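You operate a simulated robot arm through the tools that you are given. There is no shell and no other tool. Be economical: measure what you need, move in short steps, check, and stop when the job is done.

Carry out the task below with a simulated robot arm. There is one attempt and no reset: what you move stays moved.

TASK
Put the clamp pad that says "soft" from the top of the kit table on the silver mount plate and the clamp pad marked "hard" on the framed lens there.
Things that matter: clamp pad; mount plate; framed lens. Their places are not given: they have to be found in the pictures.

It is judged by the outcome, as a careful person would: the job done as asked, and still so three seconds after it is handed in. It fails if anything else is knocked over, pushed out of place, dropped, spilled or broken.

THE ROBOT
A 7-joint arm with a two-finger parallel gripper, fixed in place. Base frame: the origin is at the foot of the arm, x ahead of it, y to its left, z up; the work surface is at about z = -0.004. Lengths are in m, angles in rad, forces in N, time in s.
With the tool pointing down near the work surface it reaches from about 0.24 to 0.62 m from the base axis. Its first joint turns from -1.152 to 1.152 rad. Payload 2.6 kg.
Tool frame: the origin (TCP) lies between the finger pads and is the grasp point; the fingertips stand 0.03 m ahead of it; z points along the fingers, y is the line along which they close. The gripper opens to 0.094 m. The fingers are 0.028 m wide and 0.01 m thick; the gripper's body (0.05 by 0.096 m) begins 0.055 m behind the TCP.
Orientation is told as [roll, pitch, yaw] about the base's x, y, z axes, in that order, counted from this pose: with the fingers straight down and closing along the base's y, the tool's x points along the base's -x, its y along +y and its z along -z.

THE INTERFACE
- The arm moves only by the tool servo_tool. Its argument "series" is a list that holds one entry, the list of rows, each a list of 4 numbers: the shift along the base's x, y, z in units of 400 mm (1.0 is 400 mm), then the turn about the base's z in units of 45 degrees (1.0 is 45 degrees). In form: [[[dx, dy, dz, yaw], ...]]. A call has 1 to 12 rows; each row is the pose to reach, as a shift and turn from the pose commanded when the call began. "hand" is the opening, from 0 (shut) to 1 (fully open), set as the call begins (left out, the last holds). A call with a number of a shift or a turn outside -1 to 1 is refused whole. A row lasts 0.2 s, in which the tool goes at most 0.05 m and 0.15 rad; a call with a longer step from one row to the next is refused whole, and so is a gripper value outside its range. A pose out of reach is approached as far as the arm can. The call stops where the force on the tool passes 40 N (or 10 N more than at its start, if that is more) or the arm is blocked; 0.2 s more then pass. The fingers move at their own pace (about 0.072 m/s each) and stop on an object; they squeeze with about 33 N. The grip force told is the motor's: it shows also when the fingers shut on nothing. Time passes only in rows, and 0.2 s behind the last, so rows that repeat a pose let the fingers close. It gives the time, the measured TCP pose, the force on the tool (base axes), the opening and the grip force at its end, in the units of the frame above (readings bear some noise).
- Cameras (640 x 400 px; columns grow to the right, rows downward): "scene" is fixed at [0.0203, 0.4306, 0.5585]; the picture's right is [-0.90, -0.44, 0.00], its down [-0.33, 0.68, -0.65] and it looks along [0.28, -0.59, -0.76] (base axes); focal length 294 px, centre (320, 200). "wrist" rides on the gripper at [-0.037, 0, -0.058] in the tool frame; the picture's right is [0.00, -1.00, 0.00], its down [0.97, 0.00, -0.24] and it looks along [0.24, 0.00, 0.97] (tool axes); focal length 218 px, centre (320, 200).
- grab_frame(camera): a new picture of that camera. No time passes.
- pixel_to_xyz(camera, pixels): there is no depth. For up to 12 entries [column, row, z] of the newest picture of that camera ("zoom" is the newest enlarged one), the place [x, y] in the base frame at which the ray of that pixel passes the height z, good to about 0.003 m, but the place of the scene camera against the robot may be out by one fixed shift of up to 0.025 m in any direction. No time passes.
- close_up(camera, box): a new picture of the part [left, top, right, bottom] of that camera's present view, enlarged. No time passes.
- close_job(): hands the job in; it is judged then, once.

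Work in short steps. Measure before you move; look again where a grasp or a placing could have gone wrong, and mend it. You have 60 turns and 20 pictures in all, the two below and enlarged ones among them. Open the gripper and draw the arm clear of the work before you hand the job in, unless the task says otherwise; then end with one line.

The tools are called after "Call:" as name(argument=value, ...) on one line, values as JSON. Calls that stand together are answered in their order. servo_tool: Moves the arm, as the interface text tells. Its arguments: {"type":"object","properties":{"series":{"type":"array","items":{"type":"array","items":{"type":"array","items":{"type":"number"}}}},"hand":{"type":"number"}},"required":["series"]} The other tools are called the same way: grab_frame (camera) takes a picture; pixel_to_xyz (camera, pixels) gives the place at which the rays of pixels pass given heights; close_up (camera, box) takes an enlarged picture of a part of a camera's view; close_job () hands the job in.

At the start:

```text
time: 0.0
tcp_pos: [0.3958, -0.008, 0.2241]
orientation: [0.002, -0.001, -0.001]
wrist_force: [0.6, 0.1, 0.0]
width: 0.094
grip_force: 0.0
```

scene: 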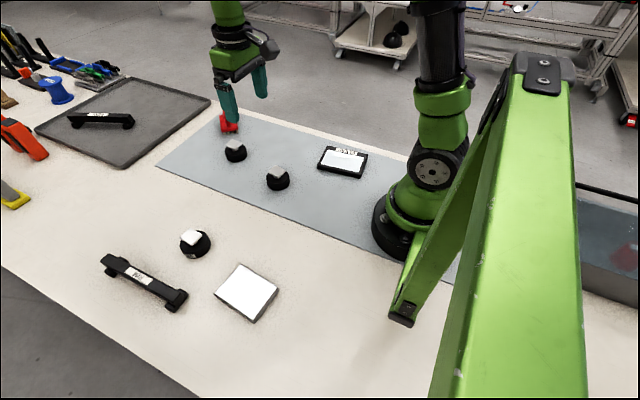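
wrist: 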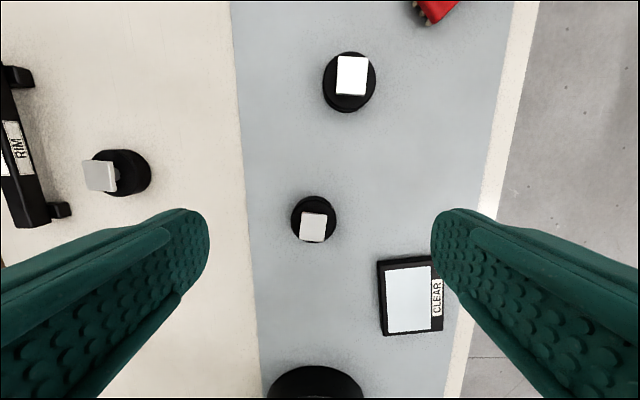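

The pictures show several round black pads with light tabs, a white plate, a framed lens ("CLEAR") and handles. I zoom in to read the labels.

Call:
close_up(camera="scene", box=[80, 100, 400, 330])

Call:
close_up(camera="wrist", box=[240, 30, 460, 250])

```text
1.74 times, centred on (240, 215) of scene
```

zoom: 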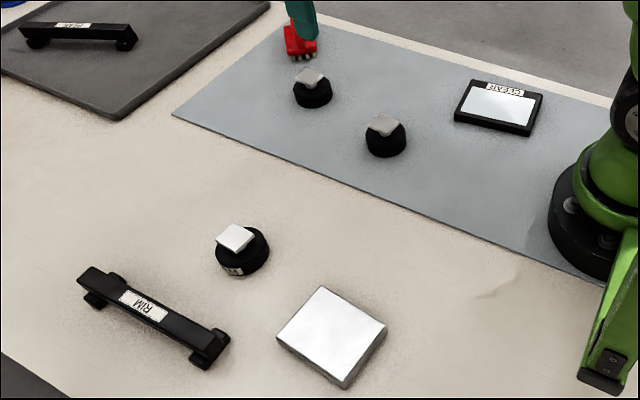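

```text
1.82 times, centred on (350, 140) of wrist
```

zoom: 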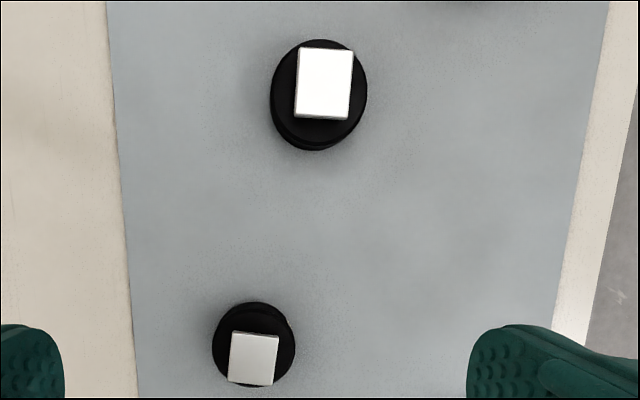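

Call:
close_up(camera="scene", box=[170, 220, 226, 265])

Call:
close_up(camera="scene", box=[215, 125, 305, 200])

```text
8.89 times, centred on (198, 242) of scene
```

zoom: 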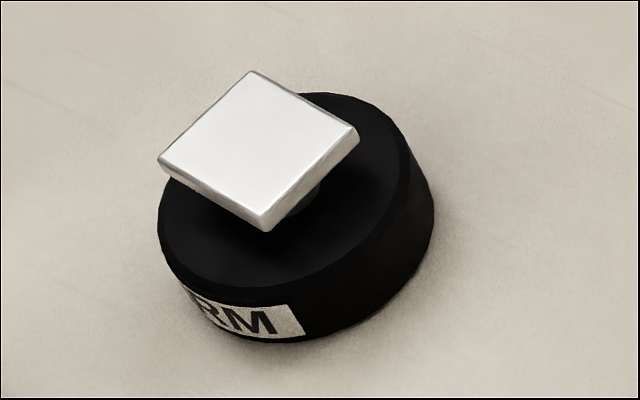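

```text
5.33 times, centred on (260, 162) of scene
```

zoom: 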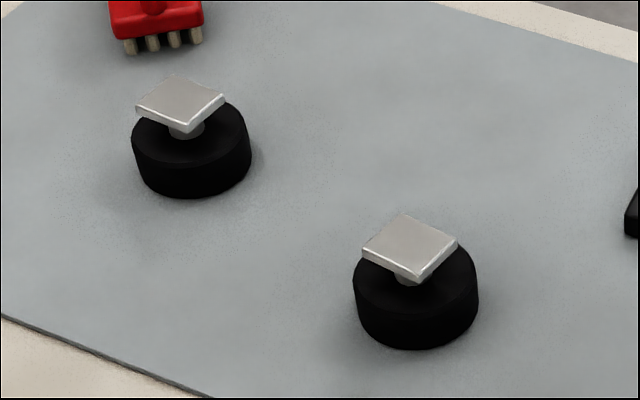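

The side label on the beige-area pad reads "..RM" (FIRM). The two pads on the blue-grey sheet have their labels facing away; I locate everything before looking from the -y side.

Call:
pixel_to_xyz(camera="wrist", pixels=[[349, 82, 0.02], [314, 218, 0.02], [351, 76, 0.04], [313, 227, 0.04], [411, 297, 0.01], [120, 172, 0.02], [386, 334, 0.01], [442, 330, 0.01], [431, 256, 0.01], [377, 262, 0.01], [433, 12, 0.02], [314, 390, 0.05]])

Call:
pixel_to_xyz(camera="scene", pixels=[[235, 152, 0.02], [278, 180, 0.02], [343, 161, 0.01], [196, 244, 0.02], [247, 289, 0.01], [241, 264, 0.01], [279, 289, 0.01], [253, 318, 0.01], [215, 293, 0.01], [145, 280, 0.03], [228, 122, 0.02]])

```text
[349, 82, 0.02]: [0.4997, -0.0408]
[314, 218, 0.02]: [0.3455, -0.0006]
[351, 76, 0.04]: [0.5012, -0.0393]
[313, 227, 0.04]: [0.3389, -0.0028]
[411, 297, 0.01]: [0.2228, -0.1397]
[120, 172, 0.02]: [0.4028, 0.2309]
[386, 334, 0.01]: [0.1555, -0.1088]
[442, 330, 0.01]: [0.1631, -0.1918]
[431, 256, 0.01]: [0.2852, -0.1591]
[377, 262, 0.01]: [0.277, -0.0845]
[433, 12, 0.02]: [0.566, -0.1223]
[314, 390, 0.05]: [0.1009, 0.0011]
```

```text
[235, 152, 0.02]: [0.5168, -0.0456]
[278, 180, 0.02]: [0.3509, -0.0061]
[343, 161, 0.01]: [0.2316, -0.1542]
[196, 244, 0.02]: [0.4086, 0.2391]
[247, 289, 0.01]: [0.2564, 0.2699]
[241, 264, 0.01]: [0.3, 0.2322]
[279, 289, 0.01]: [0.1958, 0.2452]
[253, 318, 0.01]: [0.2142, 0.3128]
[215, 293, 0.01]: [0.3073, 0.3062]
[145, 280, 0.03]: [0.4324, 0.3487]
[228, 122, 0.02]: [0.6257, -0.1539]
```

Pads are at about (0.50,-0.04) and (0.345,0.0), lens about (0.223,-0.14), plate about (0.25,0.27). I turn the tool -90° and shift to the -y side to read their labels.

Call:
servo_tool(series=[[[0.01, -0.04, 0, -0.167], [0.02, -0.08, 0, -0.333], [0.03, -0.12, 0, -0.5], [0.04, -0.16, 0, -0.667], [0.05, -0.19, 0, -0.833], [0.06, -0.19, 0, -1.0]]])

Call:
servo_tool(series=[[[0, -0.04, -0.02, -0.167], [0, -0.08, -0.04, -0.333], [0, -0.12, -0.06, -0.5], [0, -0.16, -0.08, -0.667], [0, -0.19, -0.1, -0.833], [0, -0.19, -0.12, -1.0]]])

Call:
grab_frame(camera="wrist")

```text
time: 1.4
tcp_pos: [0.4202, -0.0838, 0.2235]
orientation: [-0.001, 0.001, -0.789]
wrist_force: [-0.7, -0.5, 0.5]
width: 0.0938
grip_force: 0.1
```

```text
time: 2.8
tcp_pos: [0.4196, -0.161, 0.1752]
orientation: [-0.001, 0.0, -1.574]
wrist_force: [0.1, -0.5, -0.9]
width: 0.094
grip_force: 0.1
```

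```text
13 pictures are left
```

wrist: 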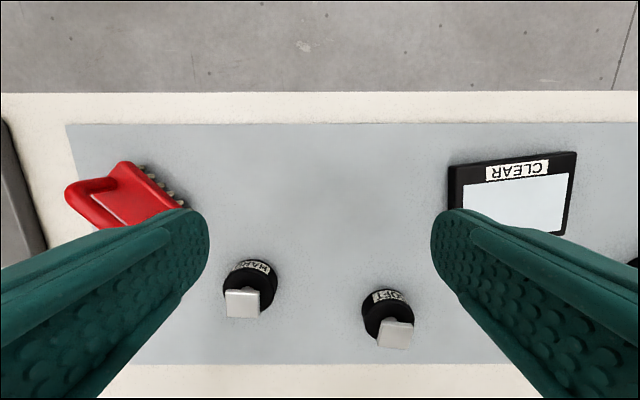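

Labels now face the camera: the left one (262,268) looks like HARD, the right (388,296) like SOFT. I zoom in to confirm.

Call:
close_up(camera="wrist", box=[210, 240, 430, 360])

Call:
pixel_to_xyz(camera="wrist", pixels=[[250, 290, 0.02], [388, 314, 0.02], [448, 167, 0.01], [576, 152, 0.01], [564, 235, 0.0], [514, 193, 0.01], [468, 213, 0.01], [547, 170, 0.01]])

```text
2.91 times, centred on (320, 300) of wrist
```

zoom: 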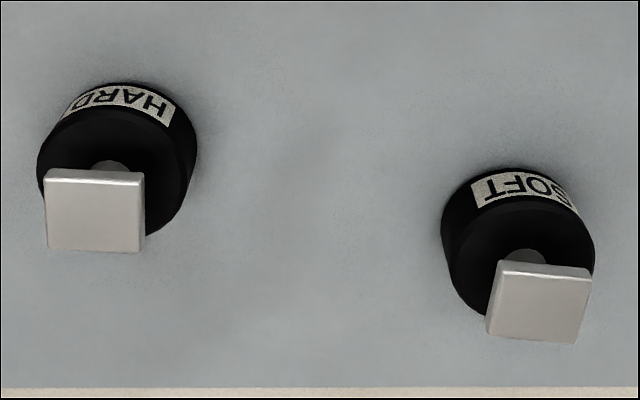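

```text
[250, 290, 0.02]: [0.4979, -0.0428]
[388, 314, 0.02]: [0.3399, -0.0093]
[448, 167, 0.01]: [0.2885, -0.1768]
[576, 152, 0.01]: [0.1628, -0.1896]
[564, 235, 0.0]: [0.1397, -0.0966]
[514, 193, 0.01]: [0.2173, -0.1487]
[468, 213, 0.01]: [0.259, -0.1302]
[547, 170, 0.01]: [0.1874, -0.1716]
```

Call:
pixel_to_xyz(camera="wrist", pixels=[[243, 303, 0.04], [243, 303, 0.05], [243, 303, 0.06], [395, 333, 0.04], [395, 333, 0.05], [395, 333, 0.06], [225, 292, 0.05], [261, 292, 0.05], [246, 262, 0.0], [388, 292, 0.0], [223, 277, 0.02], [279, 277, 0.02]])

```text
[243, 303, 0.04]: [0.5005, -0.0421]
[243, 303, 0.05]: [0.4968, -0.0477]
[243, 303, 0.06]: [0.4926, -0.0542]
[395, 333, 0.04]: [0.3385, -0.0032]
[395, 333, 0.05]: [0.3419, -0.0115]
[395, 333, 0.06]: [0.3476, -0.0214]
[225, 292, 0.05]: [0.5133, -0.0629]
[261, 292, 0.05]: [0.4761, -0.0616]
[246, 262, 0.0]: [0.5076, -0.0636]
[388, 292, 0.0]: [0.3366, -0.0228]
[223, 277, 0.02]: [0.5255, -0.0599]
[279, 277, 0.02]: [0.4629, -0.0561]
```

HARD is the pad at about (0.499,-0.040), SOFT at about (0.342,0.0), with tab tops at z≈0.04 and pucks ≈0.06 wide. I turn back to yaw 0 and hover above SOFT.

Call:
servo_tool(series=[[[-0.016, 0.034, 0, 0.167], [-0.033, 0.067, 0, 0.333], [-0.05, 0.1, 0, 0.5], [-0.065, 0.134, 0, 0.667], [-0.08, 0.167, 0, 0.833], [-0.097, 0.201, 0, 1.0]]])

Call:
servo_tool(series=[[[-0.016, 0.034, 0, 0.167], [-0.033, 0.067, 0, 0.333], [-0.05, 0.1, 0, 0.5], [-0.065, 0.134, 0, 0.667], [-0.08, 0.167, 0, 0.833], [-0.097, 0.201, 0, 1.0], [-0.097, 0.201, 0, 1.0]]])

Call:
grab_frame(camera="wrist")

```text
time: 4.2
tcp_pos: [0.381, -0.0812, 0.1751]
orientation: [0.0, 0.0, -0.784]
wrist_force: [0.1, 0.3, -0.9]
width: 0.094
grip_force: 0.0
```

```text
time: 5.8
tcp_pos: [0.3419, 0.0011, 0.1753]
orientation: [0.0, -0.001, 0.001]
wrist_force: [0.3, -0.2, 0.3]
width: 0.0939
grip_force: 0.2
```

```text
11 pictures are left
```

wrist: 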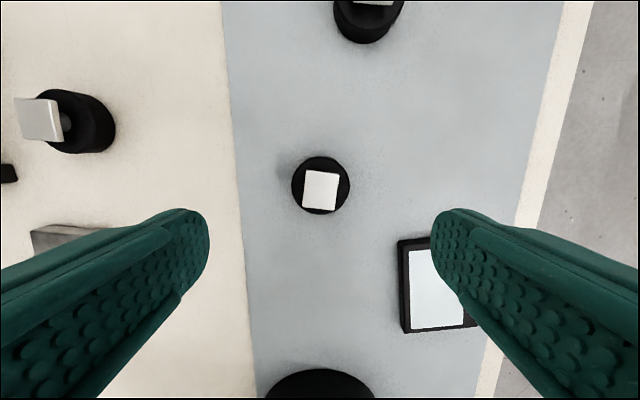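

Call:
pixel_to_xyz(camera="wrist", pixels=[[320, 184, 0.02], [291, 184, 0.02], [350, 184, 0.02], [320, 155, 0.02], [320, 214, 0.02], [399, 240, 0.015], [406, 333, 0.015], [412, 250, 0.015], [411, 328, 0.015], [463, 320, 0.015], [30, 231, 0.02]])

```text
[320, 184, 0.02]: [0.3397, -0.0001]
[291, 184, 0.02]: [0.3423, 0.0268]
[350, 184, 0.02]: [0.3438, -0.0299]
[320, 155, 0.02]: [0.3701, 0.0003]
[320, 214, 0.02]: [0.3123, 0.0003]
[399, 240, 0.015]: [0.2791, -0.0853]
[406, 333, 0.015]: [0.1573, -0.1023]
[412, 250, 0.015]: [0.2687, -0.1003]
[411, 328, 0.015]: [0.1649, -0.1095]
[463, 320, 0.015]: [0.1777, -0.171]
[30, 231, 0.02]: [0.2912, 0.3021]
```

Puck is centred at (0.341,-0.001), right under the TCP. I descend to z≈0.034, then close.

Call:
servo_tool(series=[[[0, -0.003, -0.1, 0], [0, -0.003, -0.2, 0], [0, -0.003, -0.28, 0], [0, -0.003, -0.32, 0], [0, -0.003, -0.35, 0], [0, -0.003, -0.35, 0]]], hand=1)

Call:
servo_tool(series=[[[0, 0, 0, 0], [0, 0, 0, 0], [0, 0, 0, 0], [0, 0, 0, 0]]], hand=0)

```text
time: 7.2
tcp_pos: [0.3427, -0.0005, 0.0351]
orientation: [-0.001, 0.0, 0.0]
wrist_force: [0.1, 0.8, -0.4]
width: 0.0936
grip_force: 0.2
```

```text
time: 8.2
tcp_pos: [0.3421, -0.0005, 0.0359]
orientation: [0.0, -0.001, 0.0]
wrist_force: [-0.6, 0.6, -0.8]
width: 0.0549
grip_force: 33.3
```

Grip is holding the puck (width 0.055). I lift it and swing toward the plate, turning to yaw +90° so the wrist camera sees the plate ahead.

Call:
servo_tool(series=[[[0, 0, 0.1, 0], [0, 0, 0.2, 0], [0, 0, 0.3, 0], [0, 0, 0.375, 0], [-0.02, 0.03, 0.375, 0.167], [-0.04, 0.07, 0.375, 0.333], [-0.06, 0.11, 0.375, 0.5], [-0.08, 0.15, 0.375, 0.667], [-0.1, 0.18, 0.375, 0.833], [-0.12, 0.21, 0.375, 1.0]]])

Call:
servo_tool(series=[[[-0.02, 0.04, 0, 0.167], [-0.04, 0.08, 0, 0.333], [-0.06, 0.12, 0, 0.5], [-0.08, 0.16, 0, 0.667], [-0.1, 0.19, 0, 0.833], [-0.11, 0.2, 0, 1.0], [-0.11, 0.2, 0, 1.0]]])

Call:
grab_frame(camera="wrist")

```text
time: 10.4
tcp_pos: [0.2939, 0.0842, 0.1849]
orientation: [0.0, -0.001, 0.787]
wrist_force: [0.6, -0.1, -0.4]
width: 0.0553
grip_force: 33.3
```

```text
time: 12.0
tcp_pos: [0.2505, 0.1639, 0.1857]
orientation: [0.001, 0.0, 1.574]
wrist_force: [-1.1, 0.1, -0.8]
width: 0.055
grip_force: 32.7
```

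```text
10 pictures are left
```

wrist: 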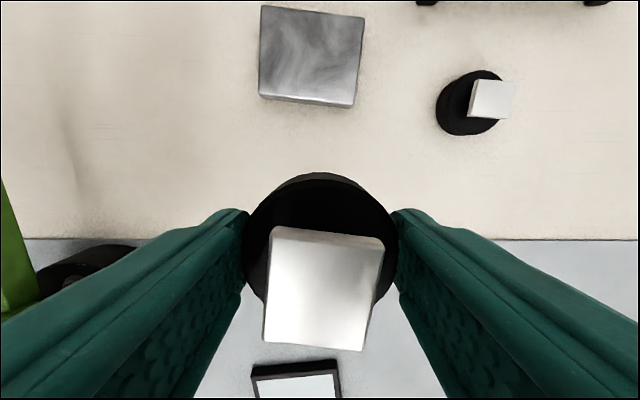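

Call:
pixel_to_xyz(camera="wrist", pixels=[[263, 5, 0.01], [364, 17, 0.01], [353, 104, 0.01], [258, 94, 0.01], [310, 55, 0.01], [310, 55, 0.02], [475, 103, 0.02], [320, 380, 0.01]])

Call:
close_up(camera="scene", box=[170, 190, 330, 330])

```text
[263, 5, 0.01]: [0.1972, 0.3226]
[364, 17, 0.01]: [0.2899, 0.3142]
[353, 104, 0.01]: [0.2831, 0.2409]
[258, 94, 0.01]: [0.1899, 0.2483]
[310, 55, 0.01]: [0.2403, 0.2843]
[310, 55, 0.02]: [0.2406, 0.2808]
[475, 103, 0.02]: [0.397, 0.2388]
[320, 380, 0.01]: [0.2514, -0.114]
```

```text
2.86 times, centred on (250, 260) of scene
```

zoom: 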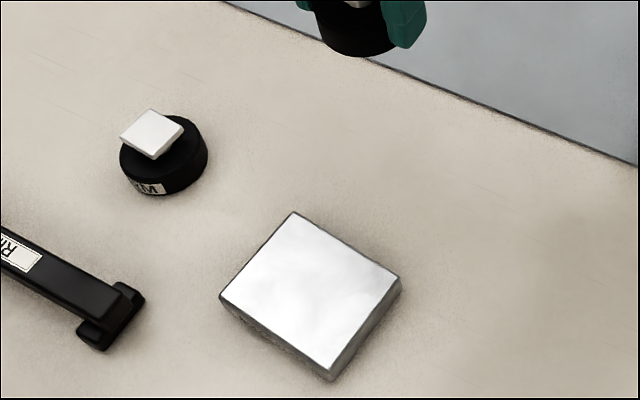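

Plate top spans roughly x 0.19–0.29, y 0.245–0.32, centre ≈(0.242,0.279). I move over it and lower to z≈0.075, then check in the scene view.

Call:
servo_tool(series=[[[-0.007, 0.08, 0, 0], [-0.014, 0.16, 0, 0], [-0.02, 0.24, 0, 0], [-0.02, 0.285, 0, 0], [-0.02, 0.287, -0.1, 0], [-0.02, 0.287, -0.2, 0], [-0.02, 0.287, -0.26, 0], [-0.02, 0.287, -0.275, 0], [-0.02, 0.287, -0.275, 0]]])

Call:
close_up(camera="scene", box=[170, 190, 330, 330])

```text
time: 14.0
tcp_pos: [0.2413, 0.2787, 0.0755]
orientation: [-0.001, 0.001, 1.57]
wrist_force: [0.1, 0.5, -1.0]
width: 0.0554
grip_force: 32.9
```

```text
2.86 times, centred on (250, 260) of scene
```

zoom: 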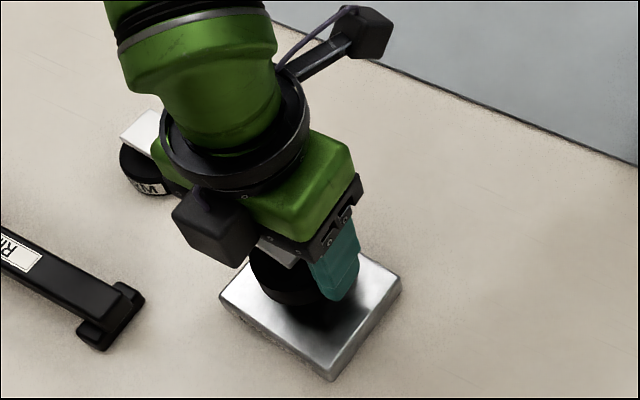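

Puck sits above the plate centre once the hover height is allowed for. I lower in small steps until contact.

Call:
servo_tool(series=[[[0, 0, -0.02, 0], [0, 0, -0.035, 0], [0, 0, -0.045, 0], [0, 0, -0.05, 0], [0, 0, -0.05, 0]]])

```text
time: 15.2
tcp_pos: [0.2418, 0.2779, 0.0554]
orientation: [0.002, 0.0, 1.571]
wrist_force: [0.2, -0.4, -0.4]
width: 0.055
grip_force: 32.9
```

Call:
servo_tool(series=[[[0, 0, -0.004, 0], [0, 0, -0.008, 0], [0, 0, -0.012, 0], [0, 0, -0.012, 0]]])

```text
time: 16.2
tcp_pos: [0.2417, 0.2786, 0.0508]
orientation: [-0.003, 0.0, 1.569]
wrist_force: [-4.4, -6.8, 25.6]
width: 0.0549
grip_force: 33.0
```

Contact at z≈0.051 (25 N). I ease off slightly, open, and rise.

Call:
servo_tool(series=[[[0, 0, 0.003, 0], [0, 0, 0.003, 0]]])

Call:
servo_tool(series=[[[0, 0, 0, 0], [0, 0, 0, 0], [0, 0, 0, 0], [0, 0, 0, 0]]], hand=1)

Call:
servo_tool(series=[[[0, 0, 0.05, 0], [0, 0, 0.12, 0], [0, 0, 0.22, 0], [0, 0, 0.32, 0], [0, -0.1, 0.34, 0], [0, -0.2, 0.34, 0], [0, -0.29, 0.34, 0], [0, -0.29, 0.34, 0]]])

Call:
grab_frame(camera="wrist")

```text
time: 16.8
tcp_pos: [0.2427, 0.2791, 0.0514]
orientation: [0.001, -0.001, 1.573]
wrist_force: [1.1, 2.0, 4.4]
width: 0.0549
grip_force: 32.8
```

```text
time: 17.8
tcp_pos: [0.2413, 0.2787, 0.0524]
orientation: [0.0, 0.0, 1.571]
wrist_force: [-0.6, 0.1, 0.1]
width: 0.094
grip_force: 0.1
```

```text
time: 19.6
tcp_pos: [0.2416, 0.1616, 0.1861]
orientation: [0.0, 0.0, 1.57]
wrist_force: [-0.3, -0.2, 0.5]
width: 0.0943
grip_force: 0.0
```

```text
7 pictures are left
```

wrist: 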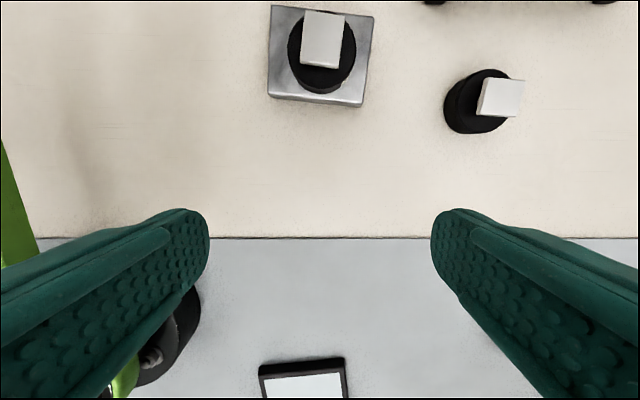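

SOFT sits centred on the plate. Next I go over HARD at (0.499,-0.040), turning back to yaw 0.

Call:
servo_tool(series=[[[0.053, -0.042, 0, -0.167], [0.107, -0.084, 0, -0.333], [0.16, -0.126, 0, -0.5], [0.215, -0.168, 0, -0.667], [0.268, -0.21, 0, -0.833], [0.322, -0.252, 0, -1.0]]])

Call:
servo_tool(series=[[[0.053, -0.042, 0, -0.167], [0.107, -0.084, 0, -0.333], [0.16, -0.126, 0, -0.5], [0.215, -0.168, 0, -0.667], [0.268, -0.21, 0, -0.833], [0.322, -0.252, 0, -1.0], [0.322, -0.252, 0, -1.0]]])

Call:
grab_frame(camera="wrist")

```text
time: 21.0
tcp_pos: [0.3719, 0.0608, 0.1877]
orientation: [0.001, 0.0, 0.784]
wrist_force: [-0.4, 0.3, 0.1]
width: 0.0939
grip_force: 0.0
```

```text
time: 22.6
tcp_pos: [0.5, -0.0399, 0.1876]
orientation: [0.0, -0.001, -0.002]
wrist_force: [-0.9, -0.2, 0.2]
width: 0.094
grip_force: 0.0
```

```text
6 pictures are left
```

wrist: 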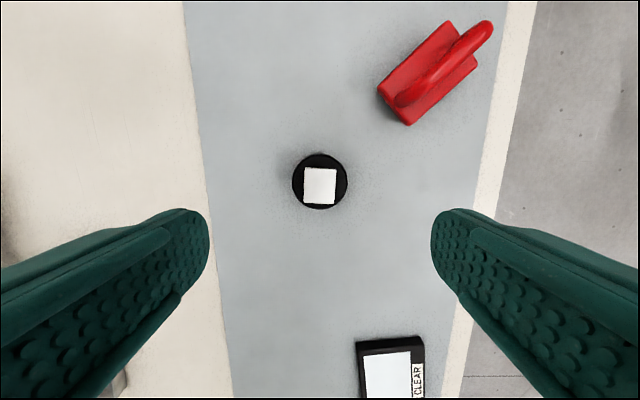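

HARD puck at (320,181) is centred under the TCP and the brush is clear of the fingers. Descend and grip.

Call:
servo_tool(series=[[[0, 0, -0.1, 0], [0, 0, -0.2, 0], [0, 0, -0.3, 0], [0, 0, -0.35, 0], [0, 0, -0.381, 0], [0, 0, -0.381, 0]]], hand=1)

Call:
servo_tool(series=[[[0, 0, 0, 0], [0, 0, 0, 0], [0, 0, 0, 0], [0, 0, 0, 0]]], hand=0)

Call:
servo_tool(series=[[[0, 0, 0.1, 0], [0, 0, 0.2, 0], [0, 0, 0.3, 0], [0, 0, 0.381, 0], [0, 0, 0.381, 0]]])

```text
time: 24.0
tcp_pos: [0.4985, -0.0387, 0.0366]
orientation: [-0.001, 0.0, -0.001]
wrist_force: [0.1, -0.2, 0.1]
width: 0.0939
grip_force: 0.1
```

```text
time: 25.0
tcp_pos: [0.4997, -0.0403, 0.0354]
orientation: [0.0, 0.001, -0.001]
wrist_force: [0.5, 0.3, 0.9]
width: 0.0555
grip_force: 33.0
```

```text
time: 26.2
tcp_pos: [0.4977, -0.0392, 0.1894]
orientation: [0.0, 0.0, 0.001]
wrist_force: [0.5, -0.2, -0.4]
width: 0.0553
grip_force: 32.9
```

HARD is held. I move to about (0.255,-0.03) with yaw -90°, so the camera sees the lens ahead.

Call:
servo_tool(series=[[[-0.05, 0.004, 0, -0.167], [-0.1, 0.008, 0, -0.333], [-0.15, 0.012, 0, -0.5], [-0.2, 0.016, 0, -0.667], [-0.25, 0.02, 0, -0.833], [-0.3, 0.025, 0, -1.0]]])

Call:
servo_tool(series=[[[-0.05, 0, 0, -0.167], [-0.1, 0, 0, -0.333], [-0.15, 0, 0, -0.5], [-0.2, 0, 0, -0.667], [-0.25, 0, 0, -0.833], [-0.3, 0, 0, -1.0], [-0.3, 0, 0, -1.0]]])

Call:
grab_frame(camera="wrist")

```text
time: 27.6
tcp_pos: [0.3808, -0.03, 0.1884]
orientation: [0.0, 0.001, -0.789]
wrist_force: [0.5, -0.3, -0.3]
width: 0.055
grip_force: 32.6
```

```text
time: 29.2
tcp_pos: [0.2605, -0.0292, 0.1868]
orientation: [0.0, 0.001, -1.573]
wrist_force: [0.2, 0.3, -1.1]
width: 0.0552
grip_force: 32.7
```

```text
5 pictures are left
```

wrist: 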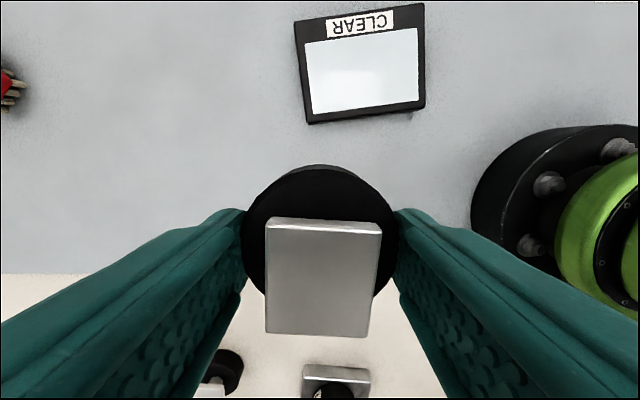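

Call:
pixel_to_xyz(camera="wrist", pixels=[[295, 22, 0.01], [424, 4, 0.01], [425, 102, 0.01], [306, 120, 0.01], [304, 43, 0.01], [418, 28, 0.01], [419, 99, 0.01], [311, 112, 0.01], [363, 71, 0.01]])

Call:
close_up(camera="scene", box=[300, 130, 400, 200])

```text
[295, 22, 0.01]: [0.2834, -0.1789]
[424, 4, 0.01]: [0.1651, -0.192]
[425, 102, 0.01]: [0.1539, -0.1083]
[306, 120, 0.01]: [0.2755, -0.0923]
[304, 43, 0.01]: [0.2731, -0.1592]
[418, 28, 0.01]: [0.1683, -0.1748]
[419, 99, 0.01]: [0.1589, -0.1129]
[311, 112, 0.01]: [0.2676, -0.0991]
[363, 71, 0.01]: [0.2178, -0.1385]
```

```text
5.71 times, centred on (350, 165) of scene
```

zoom: 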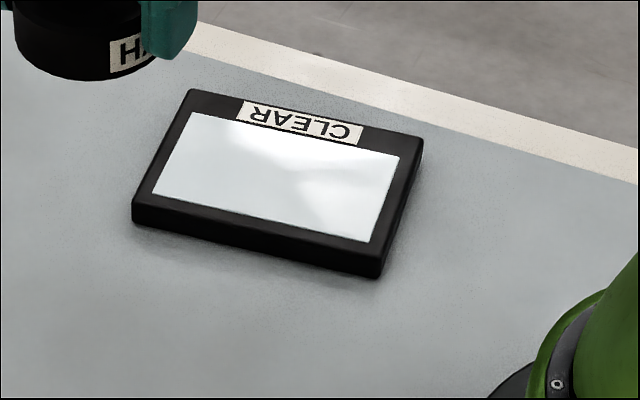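

The glass is flush, spanning about x 0.163–0.271, y -0.167 to -0.106 with centre ≈(0.218,-0.137). I move over it and lower to z≈0.07.

Call:
servo_tool(series=[[[-0.03, -0.09, 0, 0], [-0.06, -0.18, 0, 0], [-0.095, -0.271, 0, 0], [-0.095, -0.271, -0.1, 0], [-0.095, -0.271, -0.2, 0], [-0.095, -0.271, -0.26, 0], [-0.095, -0.271, -0.29, 0], [-0.095, -0.271, -0.29, 0]]])

Call:
close_up(camera="scene", box=[280, 110, 420, 200])

```text
time: 31.0
tcp_pos: [0.2196, -0.1365, 0.0723]
orientation: [0.0, -0.002, -1.57]
wrist_force: [-0.9, 0.0, -0.5]
width: 0.0551
grip_force: 32.5
```

```text
4.44 times, centred on (350, 155) of scene
```

zoom: 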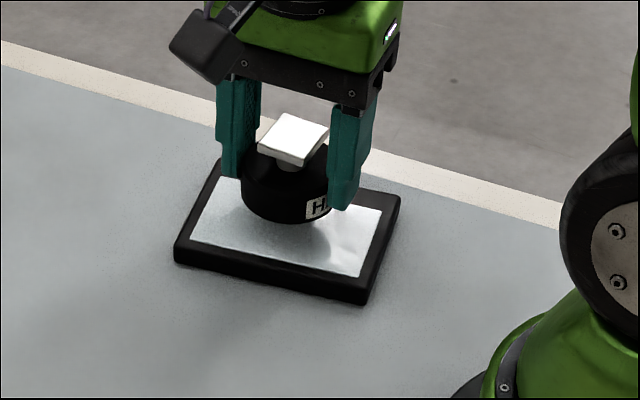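

Alignment is good. I lower in steps to contact, gently because it is a lens.

Call:
servo_tool(series=[[[0, 0, -0.015, 0], [0, 0, -0.03, 0], [0, 0, -0.04, 0], [0, 0, -0.043, 0], [0, 0, -0.043, 0]]])

```text
time: 32.2
tcp_pos: [0.2216, -0.1369, 0.0539]
orientation: [-0.001, -0.001, -1.569]
wrist_force: [-0.4, -0.1, -0.1]
width: 0.0551
grip_force: 32.7
```

Call:
servo_tool(series=[[[0, 0, -0.003, 0], [0, 0, -0.006, 0], [0, 0, -0.006, 0]]])

```text
time: 33.0
tcp_pos: [0.2218, -0.1372, 0.0529]
orientation: [0.0, 0.0, -1.571]
wrist_force: [-1.3, 1.0, 4.3]
width: 0.0551
grip_force: 33.6
```

Light contact (4.3 N) at z≈0.052. I release, rise, and draw back.

Call:
servo_tool(series=[[[0, 0, 0, 0], [0, 0, 0, 0], [0, 0, 0, 0], [0, 0, 0, 0]]], hand=1)

Call:
servo_tool(series=[[[0, 0, 0.05, 0], [0, 0, 0.12, 0], [0, 0, 0.22, 0], [0, 0, 0.32, 0], [0.1, 0.05, 0.36, 0], [0.2, 0.1, 0.36, 0], [0.3, 0.15, 0.36, 0], [0.4, 0.2, 0.36, 0], [0.4, 0.2, 0.36, 0]]])

Call:
grab_frame(camera="scene")

```text
time: 34.0
tcp_pos: [0.2211, -0.1391, 0.053]
orientation: [-0.001, -0.001, -1.571]
wrist_force: [-0.9, -0.3, 0.6]
width: 0.0942
grip_force: 0.0
```

```text
time: 36.0
tcp_pos: [0.3813, -0.0576, 0.1958]
orientation: [0.0, 0.001, -1.574]
wrist_force: [0.6, -0.2, 0.4]
width: 0.0941
grip_force: 0.0
```

```text
2 pictures are left
```

scene: 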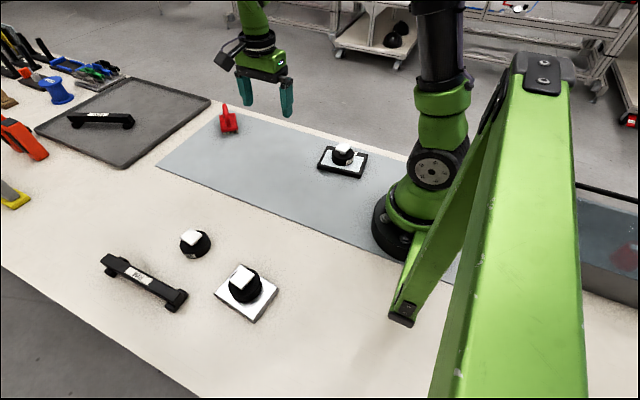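

Both pads rest on their targets, nothing else has moved, and the gripper is open and clear. I hand the job in.

Call:
close_job()

```text
The job is handed in.
```

The "soft" pad is on the silver mount plate and the "hard" pad is on the framed lens; the last picture shows both in place and nothing else moved.
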